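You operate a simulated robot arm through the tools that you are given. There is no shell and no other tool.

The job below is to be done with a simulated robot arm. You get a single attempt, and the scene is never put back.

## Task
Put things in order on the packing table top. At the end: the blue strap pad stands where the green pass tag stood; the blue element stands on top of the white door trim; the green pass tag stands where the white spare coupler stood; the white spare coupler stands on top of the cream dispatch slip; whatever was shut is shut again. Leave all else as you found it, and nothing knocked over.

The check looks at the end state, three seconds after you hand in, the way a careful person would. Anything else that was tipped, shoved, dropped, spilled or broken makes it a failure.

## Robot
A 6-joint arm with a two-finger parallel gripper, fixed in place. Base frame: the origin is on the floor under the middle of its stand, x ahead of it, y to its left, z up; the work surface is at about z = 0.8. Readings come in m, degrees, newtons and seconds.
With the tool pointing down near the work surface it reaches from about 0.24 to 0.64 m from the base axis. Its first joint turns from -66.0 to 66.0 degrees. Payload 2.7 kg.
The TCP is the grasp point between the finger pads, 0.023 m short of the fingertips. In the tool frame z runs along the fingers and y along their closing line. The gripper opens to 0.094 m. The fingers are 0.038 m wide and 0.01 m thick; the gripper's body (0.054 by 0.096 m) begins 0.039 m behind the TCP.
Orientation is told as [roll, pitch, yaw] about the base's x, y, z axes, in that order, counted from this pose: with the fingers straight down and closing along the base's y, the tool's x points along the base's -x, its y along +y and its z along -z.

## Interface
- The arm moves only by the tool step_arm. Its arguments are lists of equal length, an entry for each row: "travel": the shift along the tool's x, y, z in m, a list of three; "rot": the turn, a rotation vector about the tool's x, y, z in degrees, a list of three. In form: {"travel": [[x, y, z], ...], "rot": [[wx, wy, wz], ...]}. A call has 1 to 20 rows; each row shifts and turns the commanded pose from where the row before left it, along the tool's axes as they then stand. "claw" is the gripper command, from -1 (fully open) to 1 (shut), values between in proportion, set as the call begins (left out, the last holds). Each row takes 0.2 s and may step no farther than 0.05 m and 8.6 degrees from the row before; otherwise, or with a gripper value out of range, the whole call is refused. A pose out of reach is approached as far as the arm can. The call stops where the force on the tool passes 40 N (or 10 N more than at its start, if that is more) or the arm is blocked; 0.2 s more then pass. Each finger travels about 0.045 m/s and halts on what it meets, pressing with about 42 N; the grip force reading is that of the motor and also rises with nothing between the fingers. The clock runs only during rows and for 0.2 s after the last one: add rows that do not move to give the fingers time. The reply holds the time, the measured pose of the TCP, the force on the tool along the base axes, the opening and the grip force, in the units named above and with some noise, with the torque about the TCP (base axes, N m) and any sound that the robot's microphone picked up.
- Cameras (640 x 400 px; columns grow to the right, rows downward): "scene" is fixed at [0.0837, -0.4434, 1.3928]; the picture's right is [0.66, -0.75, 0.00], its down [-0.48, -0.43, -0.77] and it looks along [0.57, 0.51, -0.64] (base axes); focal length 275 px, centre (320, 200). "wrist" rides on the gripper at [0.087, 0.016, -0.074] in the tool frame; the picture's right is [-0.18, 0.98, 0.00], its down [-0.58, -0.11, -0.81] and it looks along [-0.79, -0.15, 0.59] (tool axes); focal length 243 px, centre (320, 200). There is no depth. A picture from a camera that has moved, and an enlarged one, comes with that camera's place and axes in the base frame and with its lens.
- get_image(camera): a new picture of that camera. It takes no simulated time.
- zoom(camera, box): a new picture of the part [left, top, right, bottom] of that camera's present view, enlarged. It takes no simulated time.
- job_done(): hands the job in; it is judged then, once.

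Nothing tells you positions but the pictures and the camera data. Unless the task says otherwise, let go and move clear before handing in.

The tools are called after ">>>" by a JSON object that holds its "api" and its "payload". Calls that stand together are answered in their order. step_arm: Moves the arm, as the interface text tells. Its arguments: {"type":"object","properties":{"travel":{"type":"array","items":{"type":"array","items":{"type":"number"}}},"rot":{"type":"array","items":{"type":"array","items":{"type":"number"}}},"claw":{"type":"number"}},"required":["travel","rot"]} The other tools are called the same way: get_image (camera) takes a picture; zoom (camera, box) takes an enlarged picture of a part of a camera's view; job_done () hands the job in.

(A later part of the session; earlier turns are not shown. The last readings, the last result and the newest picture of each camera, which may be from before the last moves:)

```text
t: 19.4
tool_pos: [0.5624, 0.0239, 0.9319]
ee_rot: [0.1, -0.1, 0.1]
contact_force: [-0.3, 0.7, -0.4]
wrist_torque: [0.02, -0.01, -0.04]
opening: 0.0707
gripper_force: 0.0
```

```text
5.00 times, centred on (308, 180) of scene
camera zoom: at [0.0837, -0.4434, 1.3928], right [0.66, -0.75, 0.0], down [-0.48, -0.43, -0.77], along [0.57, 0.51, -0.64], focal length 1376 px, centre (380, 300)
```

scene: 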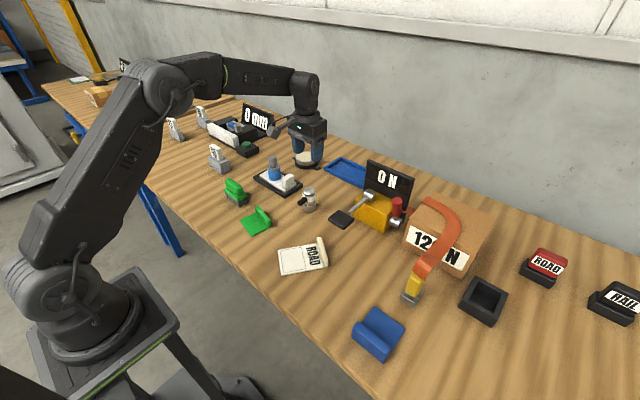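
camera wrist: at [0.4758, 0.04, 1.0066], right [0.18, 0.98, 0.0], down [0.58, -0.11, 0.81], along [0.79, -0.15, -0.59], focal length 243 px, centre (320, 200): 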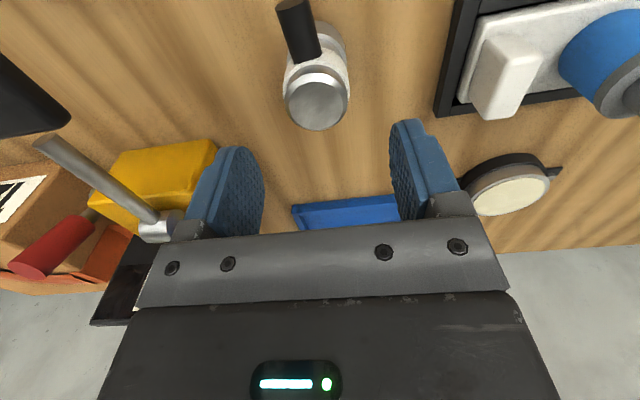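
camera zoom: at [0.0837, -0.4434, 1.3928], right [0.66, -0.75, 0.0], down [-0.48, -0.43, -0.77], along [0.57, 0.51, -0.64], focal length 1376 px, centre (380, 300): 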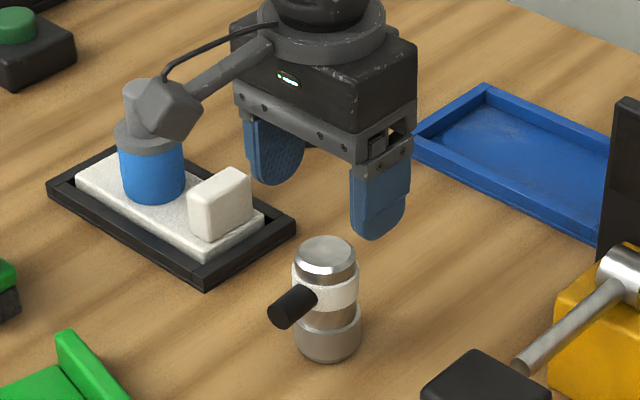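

The coupler is between the fingers, with its side port pointing back towards the robot and away from the pads. I nudge x slightly and descend to grip height.

>>> {"api": "step_arm", "payload": {"travel": [[0.003, -0.001, 0.03], [0, 0, 0.03], [0, 0, 0.018]], "rot": [[0, 0, 0], [0, 0, 0], [0, 0, 0]]}}

>>> {"api": "get_image", "payload": {"camera": "wrist"}}

>>> {"api": "zoom", "payload": {"camera": "scene", "box": [272, 150, 352, 220]}}

```text
t: 20.2
tool_pos: [0.559, 0.021, 0.8532]
ee_rot: [0.0, 0.0, 0.1]
contact_force: [-0.1, 0.1, 0.1]
wrist_torque: [0.01, 0.03, 0.02]
opening: 0.0703
gripper_force: 0.1
```

```text
taken
camera wrist: at [0.4709, 0.037, 0.9275], right [0.18, 0.98, 0.0], down [0.58, -0.11, 0.81], along [0.79, -0.15, -0.59], focal length 243 px, centre (320, 200)
```

wrist: 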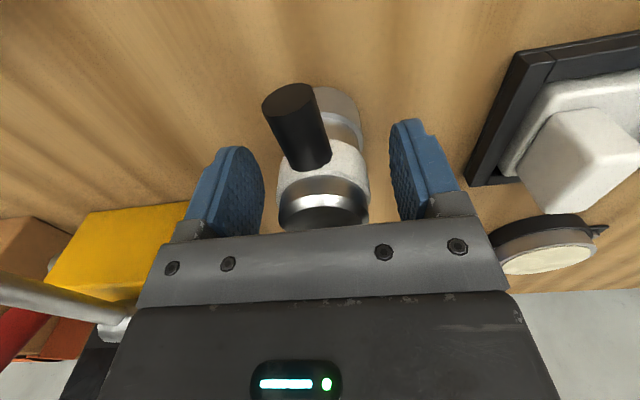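

```text
5.71 times, centred on (312, 185) of scene
camera zoom: at [0.0837, -0.4434, 1.3928], right [0.66, -0.75, 0.0], down [-0.48, -0.43, -0.77], along [0.57, 0.51, -0.64], focal length 1572 px, centre (366, 286)
```

zoom: 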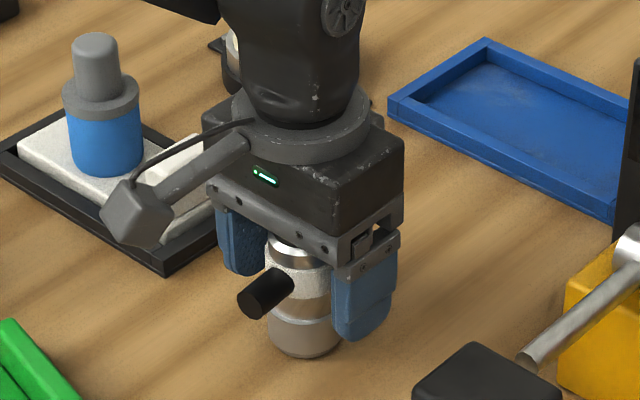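

>>> {"api": "step_arm", "payload": {"travel": [[0, 0, 0], [0, 0, 0], [0, 0, 0], [0, 0, 0], [0, 0, 0]], "rot": [[0, 0, 0], [0, 0, 0], [0, 0, 0], [0, 0, 0], [0, 0, 0]], "claw": 1}}

>>> {"api": "get_image", "payload": {"camera": "wrist"}}

>>> {"api": "zoom", "payload": {"camera": "scene", "box": [272, 150, 352, 220]}}

```text
t: 21.4
tool_pos: [0.5582, 0.021, 0.8533]
ee_rot: [0.0, 0.0, 0.1]
contact_force: [0.3, 1.2, 0.5]
wrist_torque: [-0.02, -0.06, 0.01]
opening: 0.0371
gripper_force: 42.0
```

```text
taken
camera wrist: at [0.471, 0.0371, 0.928], right [0.18, 0.98, 0.0], down [0.58, -0.11, 0.81], along [0.79, -0.15, -0.59], focal length 243 px, centre (320, 200)
```

wrist: 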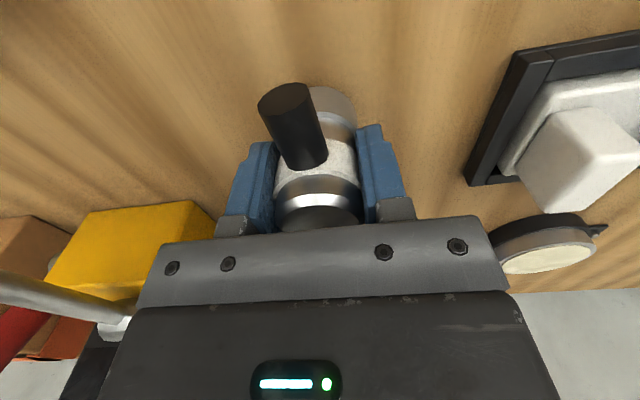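

```text
5.71 times, centred on (312, 185) of scene
camera zoom: at [0.0837, -0.4434, 1.3928], right [0.66, -0.75, 0.0], down [-0.48, -0.43, -0.77], along [0.57, 0.51, -0.64], focal length 1572 px, centre (366, 286)
```

zoom: 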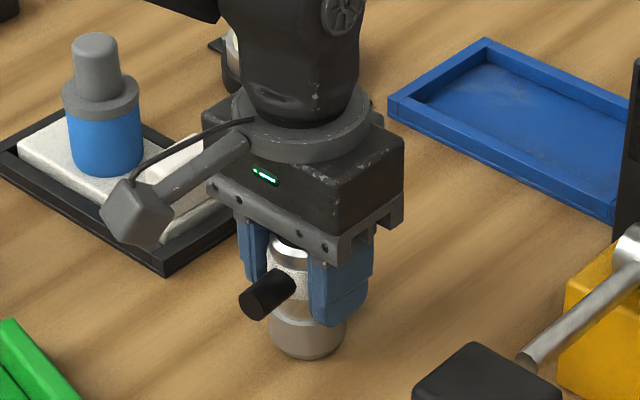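

The coupler is gripped at 37 mm; its original spot is about (0.559, 0.022). I lift it gently and carry it over towards the cream slip.

>>> {"api": "step_arm", "payload": {"travel": [[0, 0, -0.01], [0, 0, -0.03], [0, 0, -0.03], [0, 0, -0.03], [0.03, 0, -0.02], [0.033, -0.02, 0], [0.033, -0.03, 0], [0.033, -0.033, 0], [0.033, -0.033, 0]], "rot": [[0, 0, 0], [0, 0, 0], [0, 0, 0], [0, 0, 0], [0, 0, 0], [0, 0, 0], [0, 0, 0], [0, 0, 0], [0, 0, 0]]}}

>>> {"api": "get_image", "payload": {"camera": "wrist"}}

>>> {"api": "get_image", "payload": {"camera": "scene"}}

>>> {"api": "zoom", "payload": {"camera": "scene", "box": [240, 190, 368, 290]}}

```text
t: 23.4
tool_pos: [0.3986, -0.0946, 0.9752]
ee_rot: [-0.1, -0.2, 0.2]
contact_force: [-0.5, -0.6, -1.3]
wrist_torque: [-0.01, -0.05, -0.03]
opening: 0.0371
gripper_force: 41.9
```

```text
taken
camera wrist: at [0.3117, -0.0785, 1.0499], right [0.18, 0.98, 0.0], down [0.58, -0.11, 0.81], along [0.79, -0.15, -0.59], focal length 243 px, centre (320, 200)
```

wrist: 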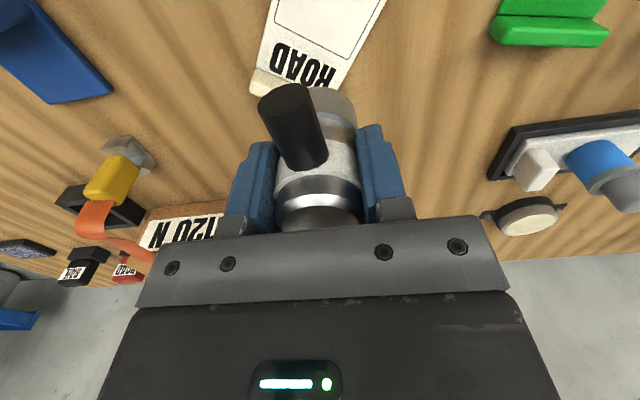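

```text
taken
```

scene: 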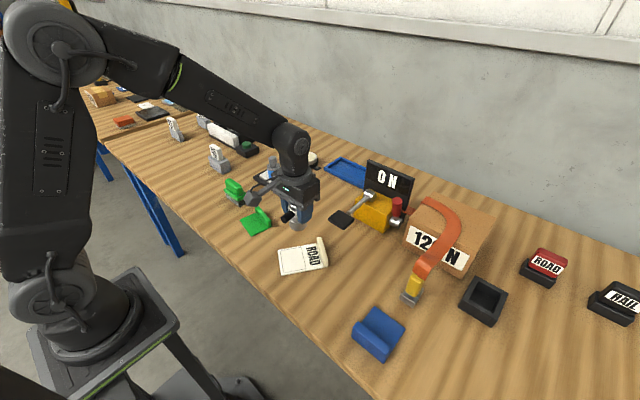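

```text
4.00 times, centred on (304, 240) of scene
camera zoom: at [0.0838, -0.4434, 1.3928], right [0.66, -0.75, 0.0], down [-0.48, -0.43, -0.77], along [0.57, 0.51, -0.64], focal length 1101 px, centre (384, 40)
```

zoom: 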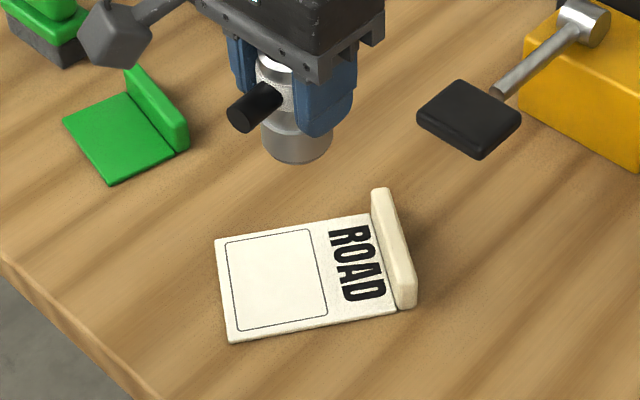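

The coupler hangs near the slip, and the scene view puts the middle of the slip's flat part at about (0.392, -0.097). I shift over it and lower to about 1.5 cm above.

>>> {"api": "step_arm", "payload": {"travel": [[0.0065, -0.0025, 0.03], [0, 0, 0.04], [0, 0, 0.03]], "rot": [[0, 0, 0], [0, 0, 0], [0, 0, 0]]}}

>>> {"api": "zoom", "payload": {"camera": "scene", "box": [250, 200, 346, 280]}}

>>> {"api": "get_image", "payload": {"camera": "wrist"}}

```text
t: 24.2
tool_pos: [0.3924, -0.0968, 0.8733]
ee_rot: [0.0, 0.1, 0.0]
contact_force: [0.4, 0.4, -2.0]
wrist_torque: [-0.02, 0.01, -0.02]
opening: 0.0372
gripper_force: 41.8
```

```text
5.00 times, centred on (298, 240) of scene
camera zoom: at [0.0837, -0.4434, 1.3928], right [0.66, -0.75, 0.0], down [-0.48, -0.43, -0.77], along [0.57, 0.51, -0.64], focal length 1376 px, centre (430, 0)
```

zoom: 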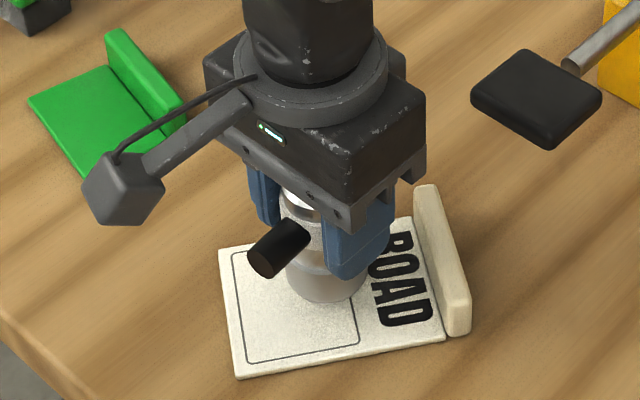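

```text
taken
camera wrist: at [0.3053, -0.0812, 0.9467], right [0.18, 0.98, 0.0], down [0.58, -0.11, 0.81], along [0.79, -0.15, -0.59], focal length 243 px, centre (320, 200)
```

wrist: 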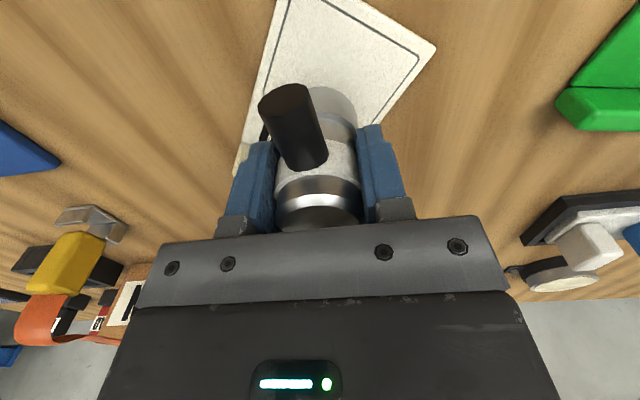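

It is centred over the slip. I lower in small steps until it touches.

>>> {"api": "step_arm", "payload": {"travel": [[0, 0, 0.0025], [0, 0, 0.0025], [0, 0, 0.0025], [0, 0, 0.0015]], "rot": [[0, 0, 0], [0, 0, 0], [0, 0, 0], [0, 0, 0]]}}

>>> {"api": "zoom", "payload": {"camera": "scene", "box": [270, 220, 334, 275]}}

```text
t: 25.2
tool_pos: [0.3918, -0.0976, 0.8654]
ee_rot: [0.0, 0.0, 0.0]
contact_force: [0.5, 0.4, -1.6]
wrist_torque: [-0.03, 0.01, 0.01]
opening: 0.0373
gripper_force: 41.9
```

```text
7.27 times, centred on (302, 248) of scene
camera zoom: at [0.0837, -0.4434, 1.3928], right [0.66, -0.75, 0.0], down [-0.48, -0.43, -0.77], along [0.57, 0.51, -0.64], focal length 2001 px, centre (451, -146)
```

zoom: 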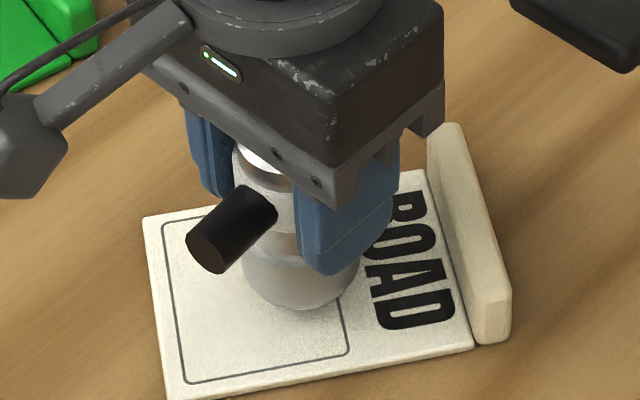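

>>> {"api": "step_arm", "payload": {"travel": [[0, 0, 0.0015], [0, 0, 0.0015]], "rot": [[0, 0, 0], [0, 0, 0]]}}

```text
t: 25.8
tool_pos: [0.3913, -0.0976, 0.8614]
ee_rot: [0.0, 0.0, 0.1]
contact_force: [-0.3, 0.7, -3.0]
wrist_torque: [0.0, -0.04, 0.0]
opening: 0.0373
gripper_force: 42.2
```

>>> {"api": "step_arm", "payload": {"travel": [[0, 0, 0.001], [0, 0, 0.001]], "rot": [[0, 0, 0], [0, 0, 0]]}}

```text
t: 26.4
tool_pos: [0.3912, -0.098, 0.8591]
ee_rot: [0.0, 0.0, 0.2]
contact_force: [-1.2, 0.0, -1.2]
wrist_torque: [-0.05, -0.01, 0.02]
opening: 0.0372
gripper_force: 42.1
```

>>> {"api": "step_arm", "payload": {"travel": [[0, 0, 0.001], [0, 0, 0.001]], "rot": [[0, 0, 0], [0, 0, 0]]}}

>>> {"api": "zoom", "payload": {"camera": "scene", "box": [270, 220, 334, 275]}}

```text
t: 27.0
tool_pos: [0.3908, -0.0972, 0.859]
ee_rot: [0.0, 0.0, 0.0]
contact_force: [-0.1, 1.8, 3.4]
wrist_torque: [0.03, 0.04, -0.01]
opening: 0.0374
gripper_force: 41.5
```

```text
7.27 times, centred on (302, 248) of scene
camera zoom: at [0.0836, -0.4434, 1.3928], right [0.66, -0.75, 0.0], down [-0.48, -0.43, -0.77], along [0.57, 0.51, -0.64], focal length 2001 px, centre (451, -146)
```

zoom: 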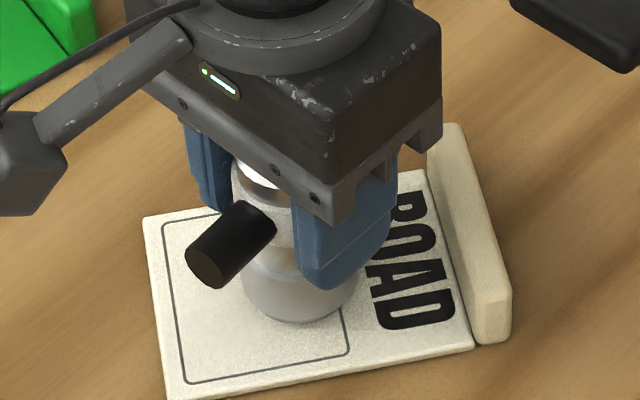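

Light contact is reached, so I let go now.

>>> {"api": "step_arm", "payload": {"travel": [[0, 0, 0.0005], [0, 0, 0], [0, 0, 0], [0, 0, 0]], "rot": [[0, 0, 0], [0, 0, 0], [0, 0, 0], [0, 0, 0]], "claw": -0.3}}

>>> {"api": "zoom", "payload": {"camera": "scene", "box": [260, 210, 340, 275]}}

>>> {"api": "get_image", "payload": {"camera": "wrist"}}

```text
t: 28.0
tool_pos: [0.3911, -0.0971, 0.8587]
ee_rot: [0.0, 0.1, 0.1]
contact_force: [0.5, 0.4, 0.2]
wrist_torque: [0.0, 0.02, 0.02]
opening: 0.0611
gripper_force: 0.1
```

```text
6.15 times, centred on (300, 242) of scene
camera zoom: at [0.0837, -0.4434, 1.3928], right [0.66, -0.75, 0.0], down [-0.48, -0.43, -0.77], along [0.57, 0.51, -0.64], focal length 1694 px, centre (443, -62)
```

zoom: 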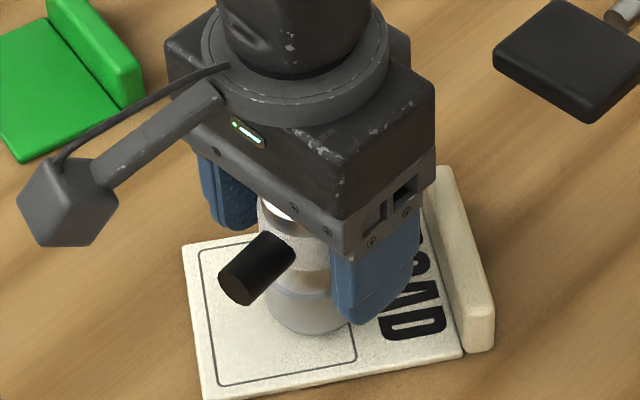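

```text
taken
camera wrist: at [0.3037, -0.081, 0.9317], right [0.18, 0.98, 0.0], down [0.58, -0.11, 0.81], along [0.79, -0.15, -0.59], focal length 243 px, centre (320, 200)
```

wrist: 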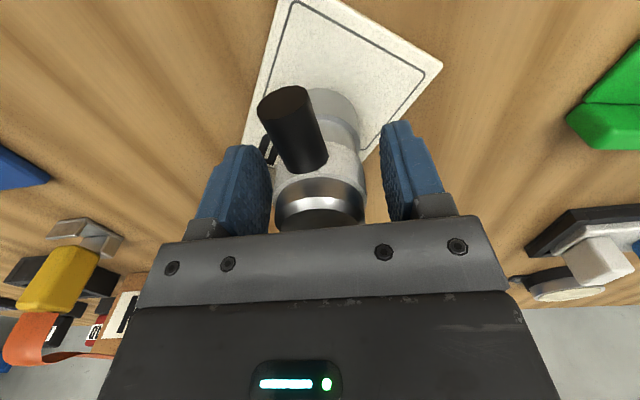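

The coupler stands on the slip. I lift straight up, then move to the green tag for a close look.

>>> {"api": "step_arm", "payload": {"travel": [[0, 0, -0.02], [0, 0, -0.04], [0, 0, -0.04], [0.005, 0.02, -0.02], [0.005, 0.044, 0], [0.005, 0.044, 0], [0.005, 0.044, 0], [0, 0.045, 0]], "rot": [[0, 0, 0], [0, 0, 0], [0, 0, 0], [0, 0, 0], [0, 0, 0], [0, 0, 0], [0, 0, 0], [0, 0, 0]], "claw": -1}}

>>> {"api": "get_image", "payload": {"camera": "wrist"}}

>>> {"api": "zoom", "payload": {"camera": "wrist", "box": [240, 0, 400, 100]}}

>>> {"api": "zoom", "payload": {"camera": "scene", "box": [230, 190, 310, 240]}}

>>> {"api": "get_image", "payload": {"camera": "scene"}}

```text
t: 29.8
tool_pos: [0.3725, 0.0982, 0.9755]
ee_rot: [0.1, -0.1, 0.1]
contact_force: [0.1, 0.8, 0.4]
wrist_torque: [-0.01, -0.03, 0.03]
opening: 0.0943
gripper_force: 0.0
```

```text
taken
camera wrist: at [0.2864, 0.1149, 1.0495], right [0.18, 0.98, 0.0], down [0.58, -0.11, 0.81], along [0.79, -0.15, -0.59], focal length 243 px, centre (320, 200)
```

wrist: 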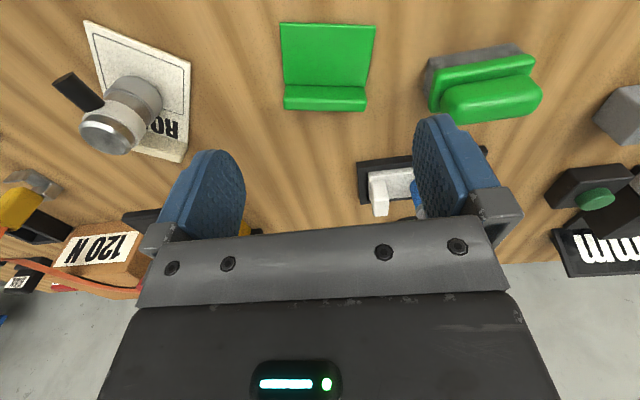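

```text
4.00 times, centred on (320, 50) of wrist
camera zoom: at [0.2864, 0.1149, 1.0495], right [0.18, 0.98, 0.0], down [0.58, -0.11, 0.81], along [0.79, -0.15, -0.59], focal length 970 px, centre (320, 800)
```

zoom: 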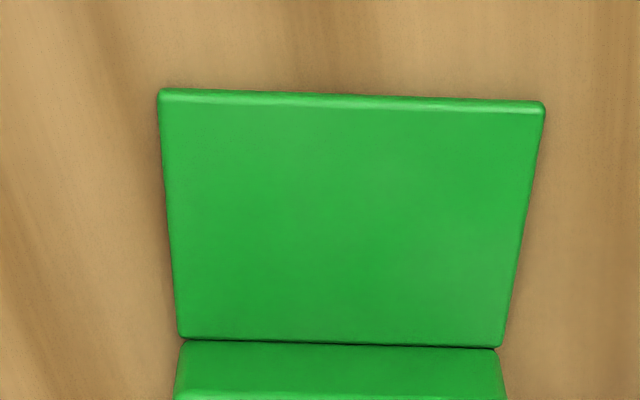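

```text
8.00 times, centred on (270, 215) of scene
camera zoom: at [0.0837, -0.4434, 1.3928], right [0.66, -0.75, 0.0], down [-0.48, -0.43, -0.77], along [0.57, 0.51, -0.64], focal length 2202 px, centre (720, 80)
```

zoom: 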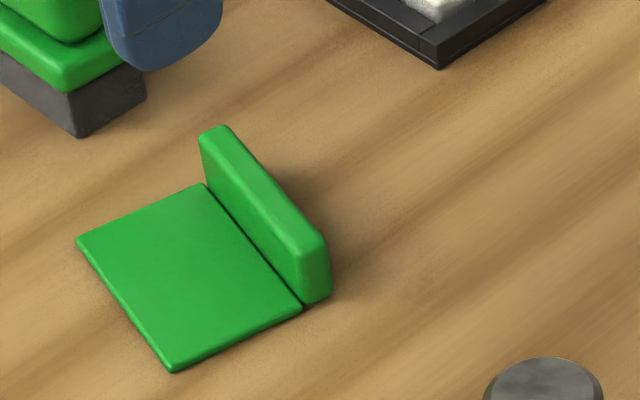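

```text
taken
```

scene: 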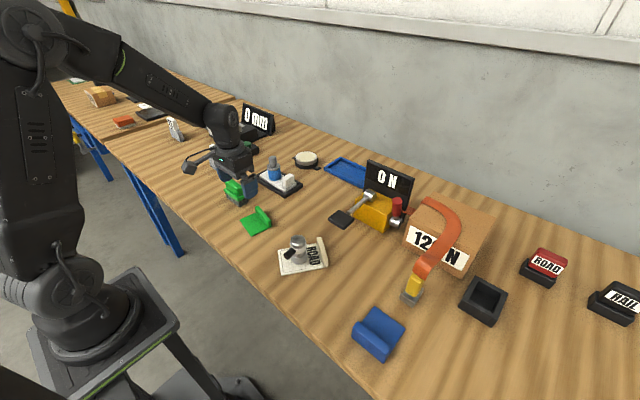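

The green tag's slab corners agree between both cameras: centre of the slab near (0.393, 0.101), turned about 12°, rim on the far side. I zoom in on the rim to find its height and thickness.

>>> {"api": "zoom", "payload": {"camera": "wrist", "box": [270, 70, 380, 130]}}

>>> {"api": "zoom", "payload": {"camera": "scene", "box": [246, 200, 278, 225]}}

>>> {"api": "zoom", "payload": {"camera": "scene", "box": [345, 300, 409, 364]}}

>>> {"api": "zoom", "payload": {"camera": "scene", "box": [320, 180, 416, 240]}}

```text
5.82 times, centred on (325, 100) of wrist
camera zoom: at [0.2864, 0.1149, 1.0495], right [0.18, 0.98, 0.0], down [0.58, -0.11, 0.81], along [0.79, -0.15, -0.59], focal length 1412 px, centre (291, 782)
```

zoom: 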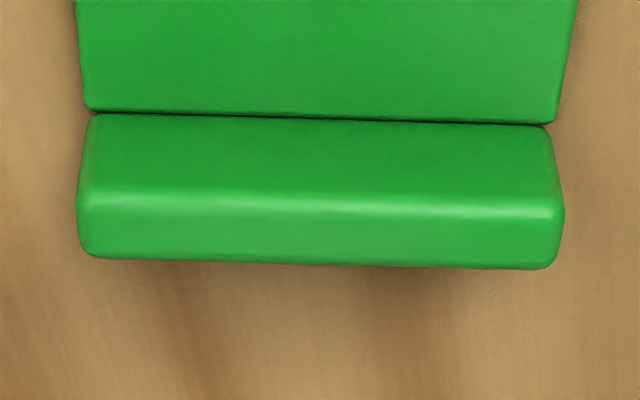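

```text
16.00 times, centred on (262, 212) of scene
camera zoom: at [0.0837, -0.4434, 1.3928], right [0.66, -0.75, 0.0], down [-0.48, -0.43, -0.77], along [0.57, 0.51, -0.64], focal length 4403 px, centre (1248, 0)
```

zoom: 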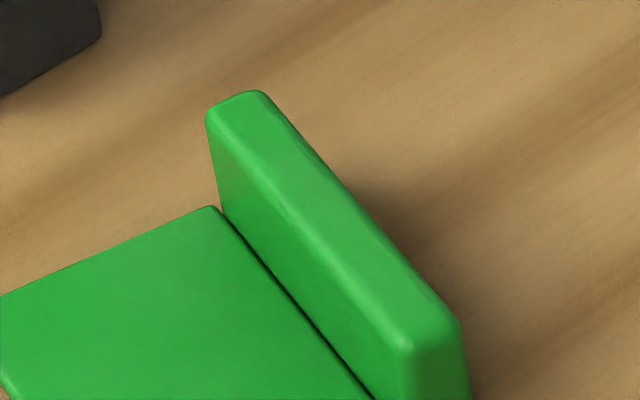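

```text
6.25 times, centred on (377, 332) of scene
camera zoom: at [0.0837, -0.4434, 1.3928], right [0.66, -0.75, 0.0], down [-0.48, -0.43, -0.77], along [0.57, 0.51, -0.64], focal length 1720 px, centre (-36, -625)
```

zoom: 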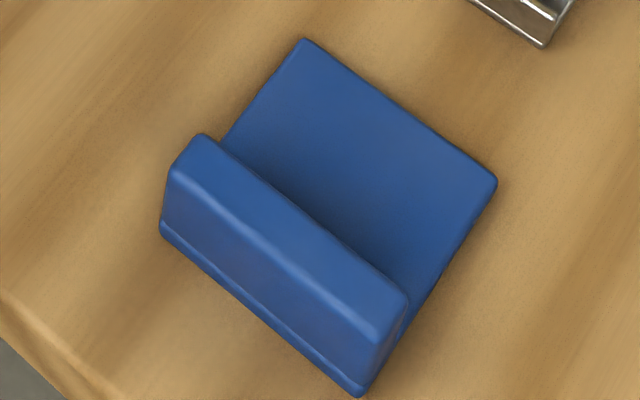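

```text
6.67 times, centred on (368, 210) of scene
camera zoom: at [0.0837, -0.4434, 1.3928], right [0.66, -0.75, 0.0], down [-0.48, -0.43, -0.77], along [0.57, 0.51, -0.64], focal length 1835 px, centre (0, 133)
```

zoom: 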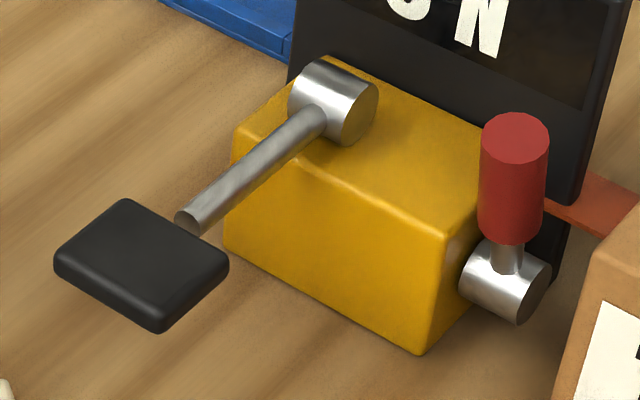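

The rim is about 12 mm thick, 27 mm high, and centred near (0.428, 0.0935). I move over it and turn the gripper 102° so that it closes across the rim.

>>> {"api": "step_arm", "payload": {"travel": [[-0.028, -0.0025, 0], [-0.0275, -0.0025, 0], [0, 0, 0], [0, 0, 0], [0, 0, 0], [0, 0, 0], [0, 0, 0], [0, 0, 0], [0, 0, 0], [0, 0, 0], [0, 0, 0], [0, 0, 0], [0, 0, 0], [0, 0, 0]], "rot": [[0, 0, 0], [0, 0, 0], [0, 0, 8.5], [0, 0, 8.5], [0, 0, 8.5], [0, 0, 8.5], [0, 0, 8.5], [0, 0, 8.5], [0, 0, 8.5], [0, 0, 8.5], [0, 0, 8.5], [0, 0, 8.5], [0, 0, 8.5], [0, 0, 8.5]], "claw": -0.2}}

>>> {"api": "get_image", "payload": {"camera": "wrist"}}

>>> {"api": "get_image", "payload": {"camera": "scene"}}

```text
t: 32.8
tool_pos: [0.4261, 0.0941, 0.9787]
ee_rot: [0.0, 0.0, -102.2]
contact_force: [-0.2, 0.0, -0.3]
wrist_torque: [0.02, -0.01, 0.03]
opening: 0.0562
gripper_force: 0.0
```

```text
taken
camera wrist: at [0.4595, 0.1763, 1.0522], right [0.92, -0.39, 0.0], down [-0.23, -0.55, 0.81], along [-0.31, -0.74, -0.59], focal length 243 px, centre (320, 200)
```

wrist: 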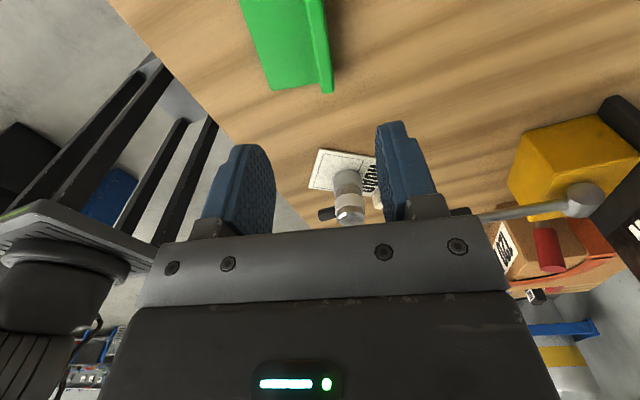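

```text
taken
```

scene: 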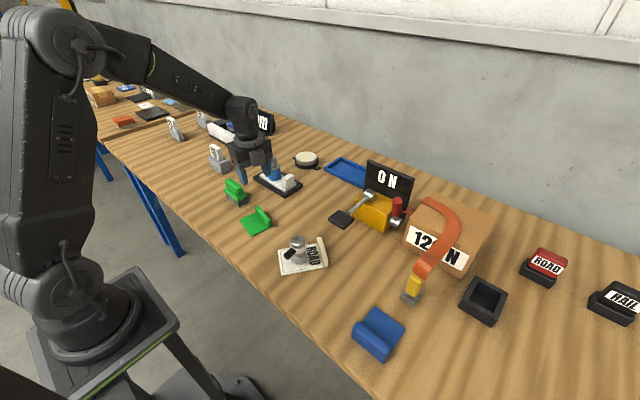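

>>> {"api": "step_arm", "payload": {"travel": [[0, 0.001, 0.035], [0, 0, 0.035], [0, 0, 0.02]], "rot": [[0, 0, 0], [0, 0, 0], [0, 0, 0]], "claw": -0.15}}

>>> {"api": "get_image", "payload": {"camera": "wrist"}}

>>> {"api": "zoom", "payload": {"camera": "wrist", "box": [230, 0, 410, 120]}}

>>> {"api": "zoom", "payload": {"camera": "scene", "box": [210, 150, 306, 240]}}

```text
t: 33.6
tool_pos: [0.4253, 0.0963, 0.8875]
ee_rot: [0.0, 0.0, -101.9]
contact_force: [-0.1, 0.7, -0.5]
wrist_torque: [-0.02, -0.02, -0.01]
opening: 0.054
gripper_force: 0.0
```

```text
taken
camera wrist: at [0.4585, 0.1772, 0.9617], right [0.92, -0.38, 0.0], down [-0.23, -0.55, 0.81], along [-0.31, -0.74, -0.59], focal length 243 px, centre (320, 200)
```

wrist: 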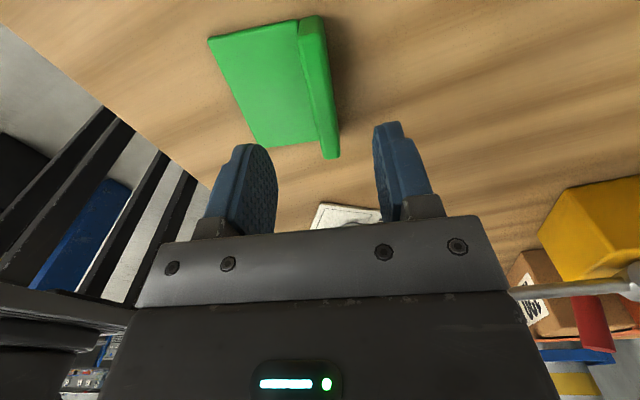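

```text
3.33 times, centred on (320, 60) of wrist
camera zoom: at [0.4585, 0.1772, 0.9617], right [0.92, -0.38, 0.0], down [-0.23, -0.55, 0.81], along [-0.31, -0.74, -0.59], focal length 809 px, centre (320, 667)
```

zoom: 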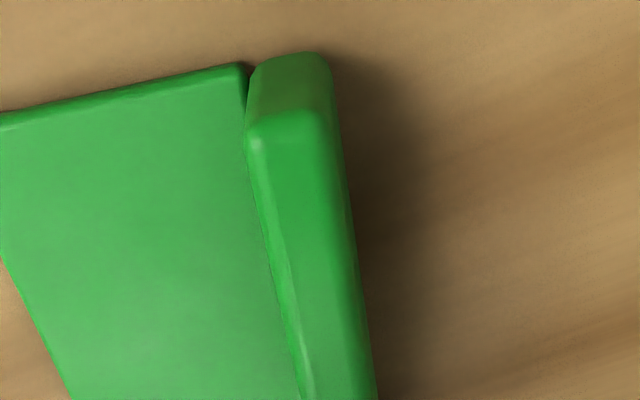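

```text
4.44 times, centred on (258, 195) of scene
camera zoom: at [0.0837, -0.4434, 1.3928], right [0.66, -0.75, 0.0], down [-0.48, -0.43, -0.77], along [0.57, 0.51, -0.64], focal length 1223 px, centre (596, 222)
```

zoom: 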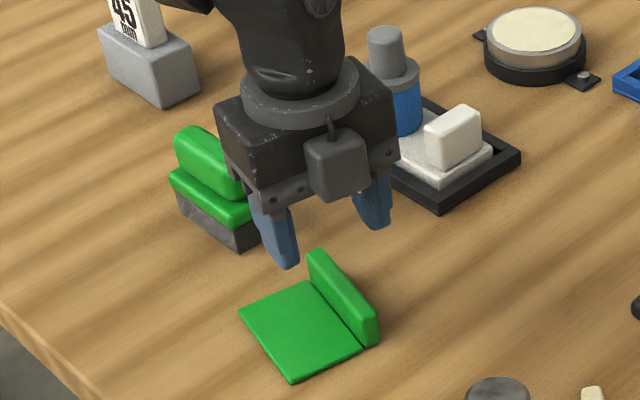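

The rim sits about 3 mm to the right of the gripper axis. I correct that and lower the fingers around it, tips staying just above the slab.

>>> {"api": "step_arm", "payload": {"travel": [[-0.002, 0.003, 0.02], [0, 0, 0.02], [0, 0, 0.014]], "rot": [[0, 0, 0], [0, 0, 0], [0, 0, 0]]}}

>>> {"api": "get_image", "payload": {"camera": "wrist"}}

>>> {"api": "zoom", "payload": {"camera": "scene", "box": [220, 170, 300, 240]}}

```text
t: 34.4
tool_pos: [0.4287, 0.0904, 0.8342]
ee_rot: [0.0, 0.1, -101.9]
contact_force: [0.8, 0.2, 0.4]
wrist_torque: [0.03, 0.0, -0.01]
opening: 0.0543
gripper_force: 0.1
```

```text
taken
camera wrist: at [0.4617, 0.1725, 0.9074], right [0.92, -0.38, 0.0], down [-0.23, -0.55, 0.81], along [-0.31, -0.74, -0.59], focal length 243 px, centre (320, 200)
```

wrist: 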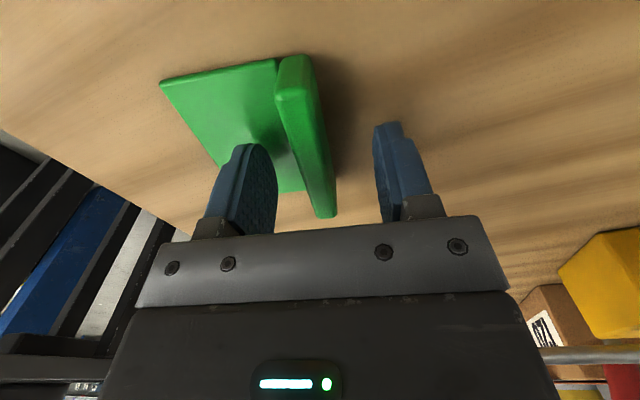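

```text
5.71 times, centred on (260, 205) of scene
camera zoom: at [0.0837, -0.4434, 1.3928], right [0.66, -0.75, 0.0], down [-0.48, -0.43, -0.77], along [0.57, 0.51, -0.64], focal length 1572 px, centre (663, 171)
```

zoom: 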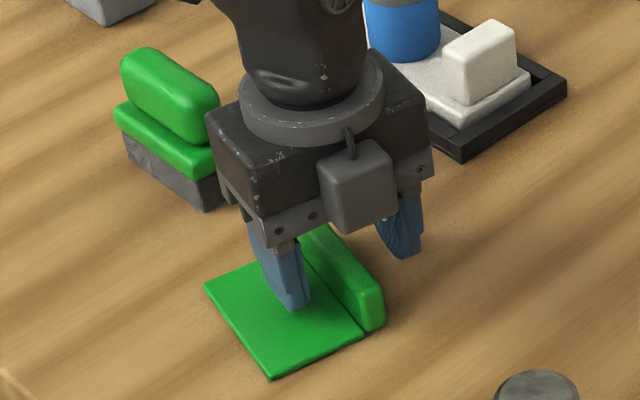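

The fingers straddle the rim evenly. I lower 2 mm more and close.

>>> {"api": "step_arm", "payload": {"travel": [[0, 0, 0.002], [0, 0, 0], [0, 0, 0], [0, 0, 0], [0, 0, 0], [0, 0, 0]], "rot": [[0, 0, 0], [0, 0, 0], [0, 0, 0], [0, 0, 0], [0, 0, 0], [0, 0, 0]], "claw": 1}}

>>> {"api": "get_image", "payload": {"camera": "wrist"}}

>>> {"api": "zoom", "payload": {"camera": "scene", "box": [220, 170, 300, 240]}}

```text
t: 35.8
tool_pos: [0.4292, 0.0918, 0.8311]
ee_rot: [0.0, 0.0, -101.9]
contact_force: [-0.3, 0.7, -0.9]
wrist_torque: [-0.01, 0.0, 0.01]
opening: 0.0128
gripper_force: 41.9
```

```text
taken
camera wrist: at [0.4626, 0.173, 0.9058], right [0.92, -0.38, 0.0], down [-0.23, -0.55, 0.81], along [-0.31, -0.74, -0.59], focal length 243 px, centre (320, 200)
```

wrist: 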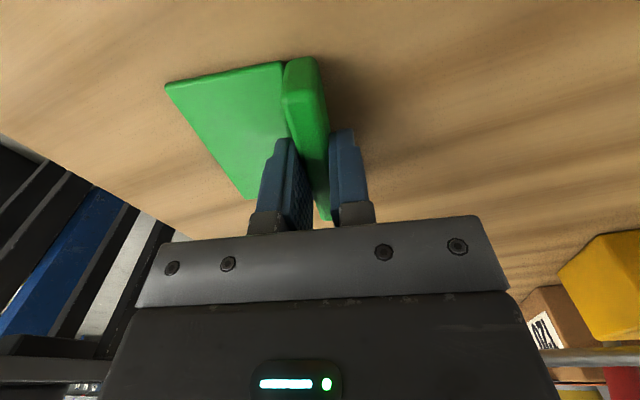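

```text
5.71 times, centred on (260, 205) of scene
camera zoom: at [0.0837, -0.4434, 1.3928], right [0.66, -0.75, 0.0], down [-0.48, -0.43, -0.77], along [0.57, 0.51, -0.64], focal length 1572 px, centre (663, 171)
```

zoom: 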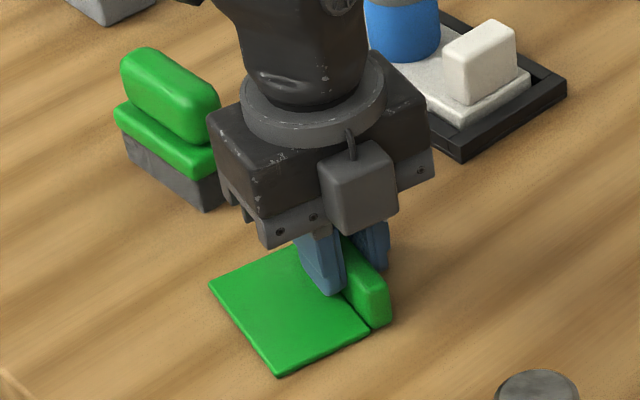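

The rim is gripped (12.8 mm) at TCP (0.429, 0.092). I lift the tag gently and check how it hangs.

>>> {"api": "step_arm", "payload": {"travel": [[0, 0, -0.005], [0, 0, -0.015], [0, 0, -0.03], [0, 0, -0.035], [0, 0, -0.035]], "rot": [[0, 0, 0], [0, 0, 0], [0, 0, 0], [0, 0, 0], [0, 0, 0]]}}

>>> {"api": "get_image", "payload": {"camera": "wrist"}}

>>> {"api": "zoom", "payload": {"camera": "scene", "box": [200, 130, 328, 240]}}

```text
t: 37.0
tool_pos: [0.4314, 0.089, 0.9473]
ee_rot: [0.0, 0.0, -101.9]
contact_force: [-0.3, 0.3, -0.3]
wrist_torque: [-0.04, -0.01, 0.01]
opening: 0.0131
gripper_force: 42.1
```

```text
taken
camera wrist: at [0.4643, 0.1715, 1.0231], right [0.92, -0.38, 0.0], down [-0.23, -0.55, 0.81], along [-0.31, -0.74, -0.59], focal length 243 px, centre (320, 200)
```

wrist: 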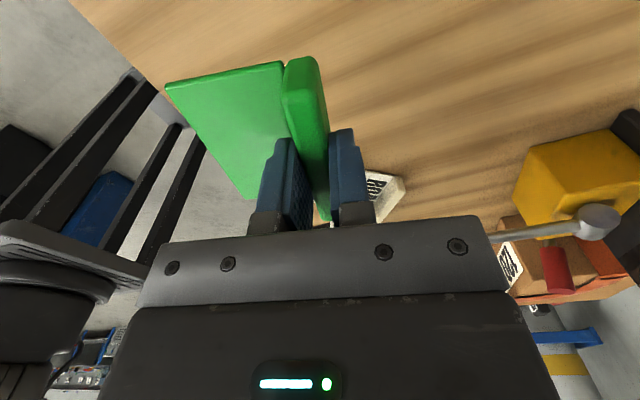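

```text
3.64 times, centred on (264, 185) of scene
camera zoom: at [0.0837, -0.4434, 1.3928], right [0.66, -0.75, 0.0], down [-0.48, -0.43, -0.77], along [0.57, 0.51, -0.64], focal length 1001 px, centre (524, 254)
```

zoom: 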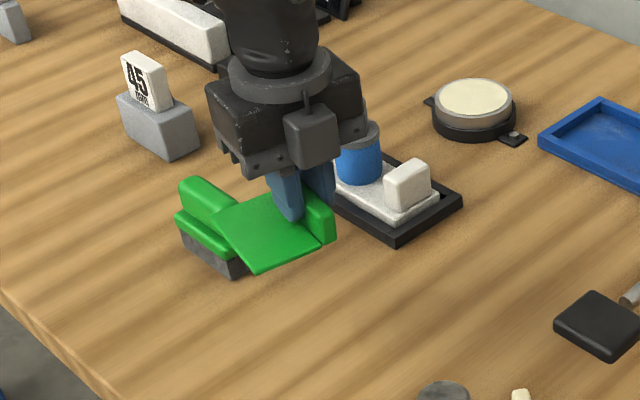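

The tag hangs level. I carry it to the coupler's former place at about (0.559, 0.022), so the gripper goes to about (0.5865, 0.014).

>>> {"api": "step_arm", "payload": {"travel": [[-0.0106, 0.0422, 0], [-0.0106, 0.0422, 0], [-0.0106, 0.0422, 0], [-0.0106, 0.0422, 0], [0, 0, 0.02]], "rot": [[0, 0, 0], [0, 0, 0], [0, 0, 0], [0, 0, 0], [0, 0, 0]]}}

>>> {"api": "get_image", "payload": {"camera": "wrist"}}

>>> {"api": "get_image", "payload": {"camera": "scene"}}

>>> {"api": "zoom", "payload": {"camera": "scene", "box": [250, 130, 378, 230]}}

```text
t: 38.2
tool_pos: [0.5861, 0.0142, 0.9304]
ee_rot: [0.0, 0.0, -101.9]
contact_force: [0.4, -0.2, -1.0]
wrist_torque: [0.01, 0.03, 0.0]
opening: 0.0127
gripper_force: 42.3
```

```text
taken
camera wrist: at [0.6195, 0.0955, 1.0042], right [0.92, -0.38, 0.0], down [-0.23, -0.55, 0.81], along [-0.31, -0.74, -0.59], focal length 243 px, centre (320, 200)
```

wrist: 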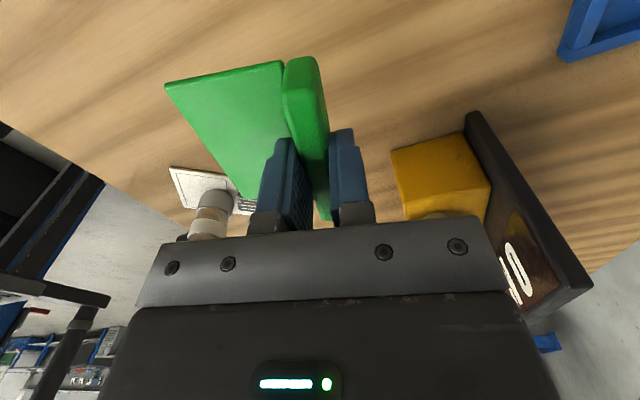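

```text
taken
```

scene: 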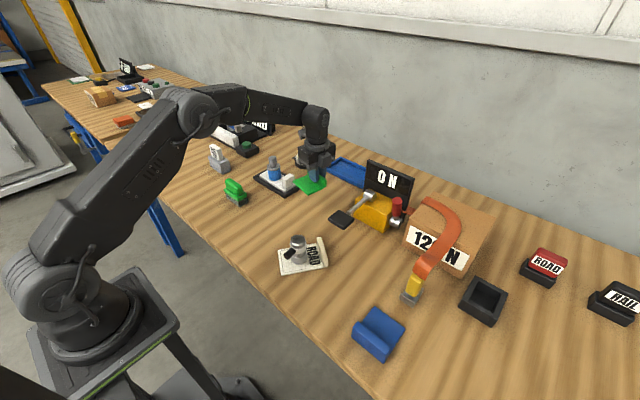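

```text
4.00 times, centred on (314, 180) of scene
camera zoom: at [0.0837, -0.4434, 1.3928], right [0.66, -0.75, 0.0], down [-0.48, -0.43, -0.77], along [0.57, 0.51, -0.64], focal length 1101 px, centre (344, 280)
```

zoom: 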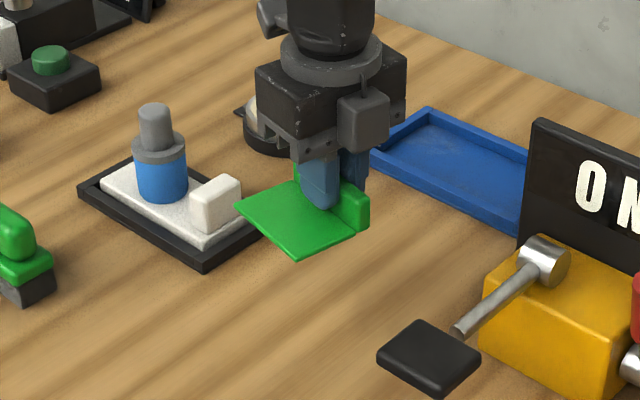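

Clear below. I lower the tag to about 1 cm above the table, then continue in small steps.

>>> {"api": "step_arm", "payload": {"travel": [[0, 0, 0.03], [0, 0, 0.03], [0, 0, 0.02], [0, 0, 0.008]], "rot": [[0, 0, 0], [0, 0, 0], [0, 0, 0], [0, 0, 0]]}}

>>> {"api": "zoom", "payload": {"camera": "scene", "box": [270, 150, 350, 220]}}

>>> {"api": "get_image", "payload": {"camera": "wrist"}}

```text
t: 39.2
tool_pos: [0.5875, 0.0153, 0.8421]
ee_rot: [0.1, 0.0, -101.8]
contact_force: [0.0, -0.3, -0.3]
wrist_torque: [0.0, -0.01, 0.0]
opening: 0.0131
gripper_force: 41.9
```

```text
5.71 times, centred on (310, 185) of scene
camera zoom: at [0.0837, -0.4434, 1.3928], right [0.66, -0.75, 0.0], down [-0.48, -0.43, -0.77], along [0.57, 0.51, -0.64], focal length 1572 px, centre (377, 286)
```

zoom: 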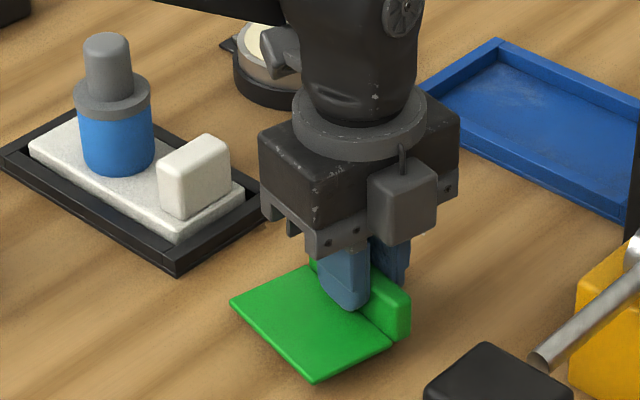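

```text
taken
camera wrist: at [0.6205, 0.0971, 0.9162], right [0.92, -0.38, 0.0], down [-0.23, -0.55, 0.81], along [-0.31, -0.74, -0.59], focal length 243 px, centre (320, 200)
```

wrist: 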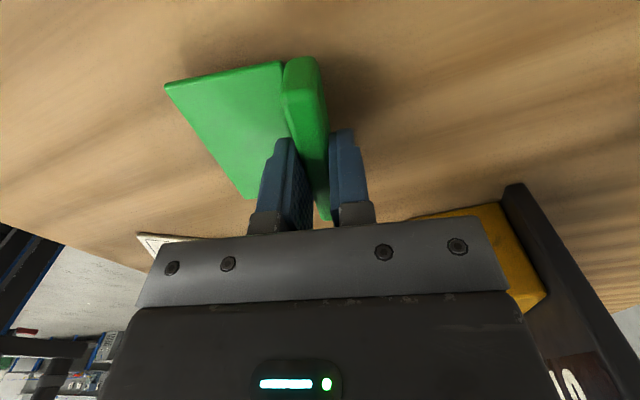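

>>> {"api": "step_arm", "payload": {"travel": [[0, 0, 0.003], [0, 0, 0.003], [0, 0, 0.002]], "rot": [[0, 0, 0], [0, 0, 0], [0, 0, 0]]}}

>>> {"api": "step_arm", "payload": {"travel": [[0, 0, 0.001], [0, 0, 0.001]], "rot": [[0, 0, 0], [0, 0, 0]]}}

```text
t: 40.0
tool_pos: [0.5869, 0.016, 0.8348]
ee_rot: [0.1, 0.0, -101.9]
contact_force: [0.1, 0.0, -0.3]
wrist_torque: [0.03, 0.04, -0.02]
opening: 0.0132
gripper_force: 42.2
```

```text
t: 40.6
tool_pos: [0.5867, 0.0158, 0.8336]
ee_rot: [0.0, 0.0, -101.8]
contact_force: [0.5, -0.5, -0.3]
wrist_torque: [-0.02, 0.01, -0.01]
opening: 0.013
gripper_force: 41.2
```

>>> {"api": "step_arm", "payload": {"travel": [[0, 0, 0.001], [0, 0, 0.001]], "rot": [[0, 0, 0], [0, 0, 0]]}}

>>> {"api": "zoom", "payload": {"camera": "scene", "box": [286, 170, 334, 210]}}

```text
t: 41.2
tool_pos: [0.5879, 0.0152, 0.8304]
ee_rot: [0.1, 0.0, -101.9]
contact_force: [-0.3, -0.2, 1.0]
wrist_torque: [0.01, 0.06, 0.05]
opening: 0.0129
gripper_force: 41.7
```

```text
10.00 times, centred on (310, 190) of scene
camera zoom: at [0.0837, -0.4434, 1.3928], right [0.66, -0.75, 0.0], down [-0.48, -0.43, -0.77], along [0.57, 0.51, -0.64], focal length 2752 px, centre (420, 300)
```

zoom: 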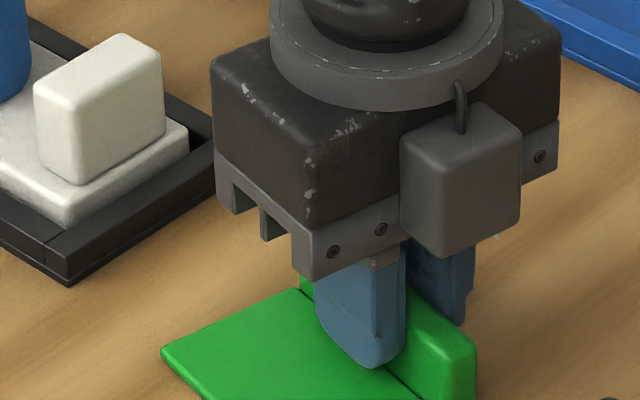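

>>> {"api": "step_arm", "payload": {"travel": [[0, 0, 0.001], [0, 0, 0]], "rot": [[0, 0, 0], [0, 0, 0]]}}

>>> {"api": "zoom", "payload": {"camera": "scene", "box": [280, 175, 344, 215]}}

```text
t: 41.8
tool_pos: [0.5872, 0.0167, 0.8321]
ee_rot: [0.2, 0.0, -102.0]
contact_force: [1.6, 0.1, 5.4]
wrist_torque: [0.04, 0.02, 0.0]
opening: 0.0131
gripper_force: 41.9
```

```text
10.00 times, centred on (312, 195) of scene
camera zoom: at [0.0837, -0.4434, 1.3928], right [0.66, -0.75, 0.0], down [-0.48, -0.43, -0.77], along [0.57, 0.51, -0.64], focal length 2752 px, centre (400, 250)
```

zoom: 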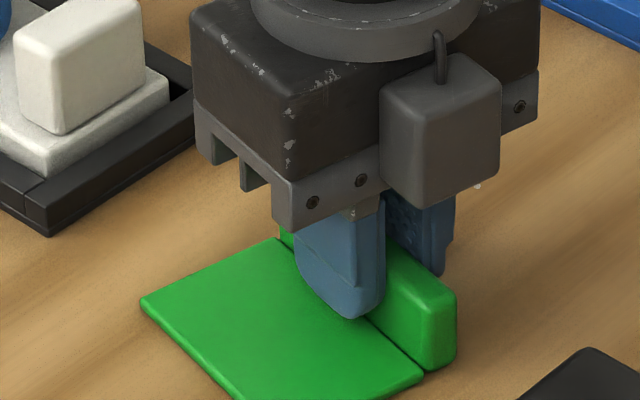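

It's resting on the table. I open the fingers and check.

>>> {"api": "step_arm", "payload": {"travel": [[0, 0, 0], [0, 0, 0], [0, 0, 0], [0, 0, 0]], "rot": [[0, 0, 0], [0, 0, 0], [0, 0, 0], [0, 0, 0]], "claw": -0.1}}

>>> {"api": "zoom", "payload": {"camera": "scene", "box": [270, 150, 350, 220]}}

>>> {"api": "get_image", "payload": {"camera": "wrist"}}

```text
t: 42.8
tool_pos: [0.5866, 0.015, 0.8305]
ee_rot: [-0.1, 0.0, -102.0]
contact_force: [-0.3, -0.3, 0.2]
wrist_torque: [0.02, 0.0, -0.01]
opening: 0.0518
gripper_force: 0.0
```

```text
5.71 times, centred on (310, 185) of scene
camera zoom: at [0.0837, -0.4434, 1.3928], right [0.66, -0.75, 0.0], down [-0.48, -0.43, -0.77], along [0.57, 0.51, -0.64], focal length 1572 px, centre (377, 286)
```

zoom: 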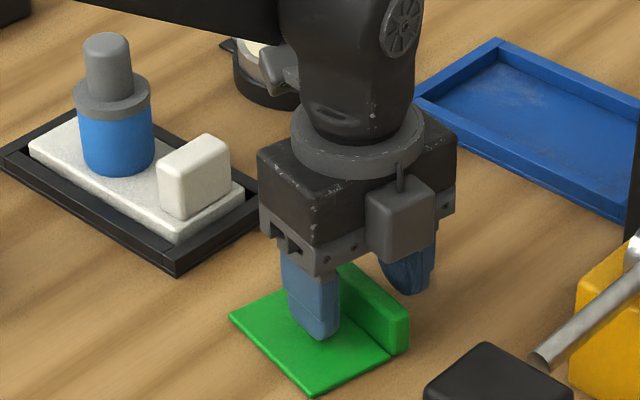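

```text
taken
camera wrist: at [0.6197, 0.0979, 0.905], right [0.92, -0.38, 0.0], down [-0.23, -0.55, 0.81], along [-0.31, -0.74, -0.59], focal length 243 px, centre (320, 200)
```

wrist: 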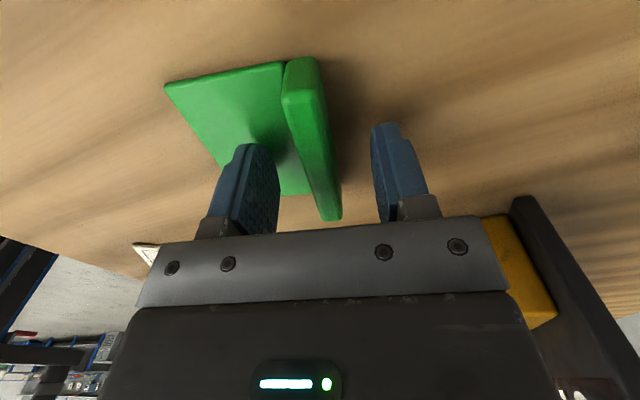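

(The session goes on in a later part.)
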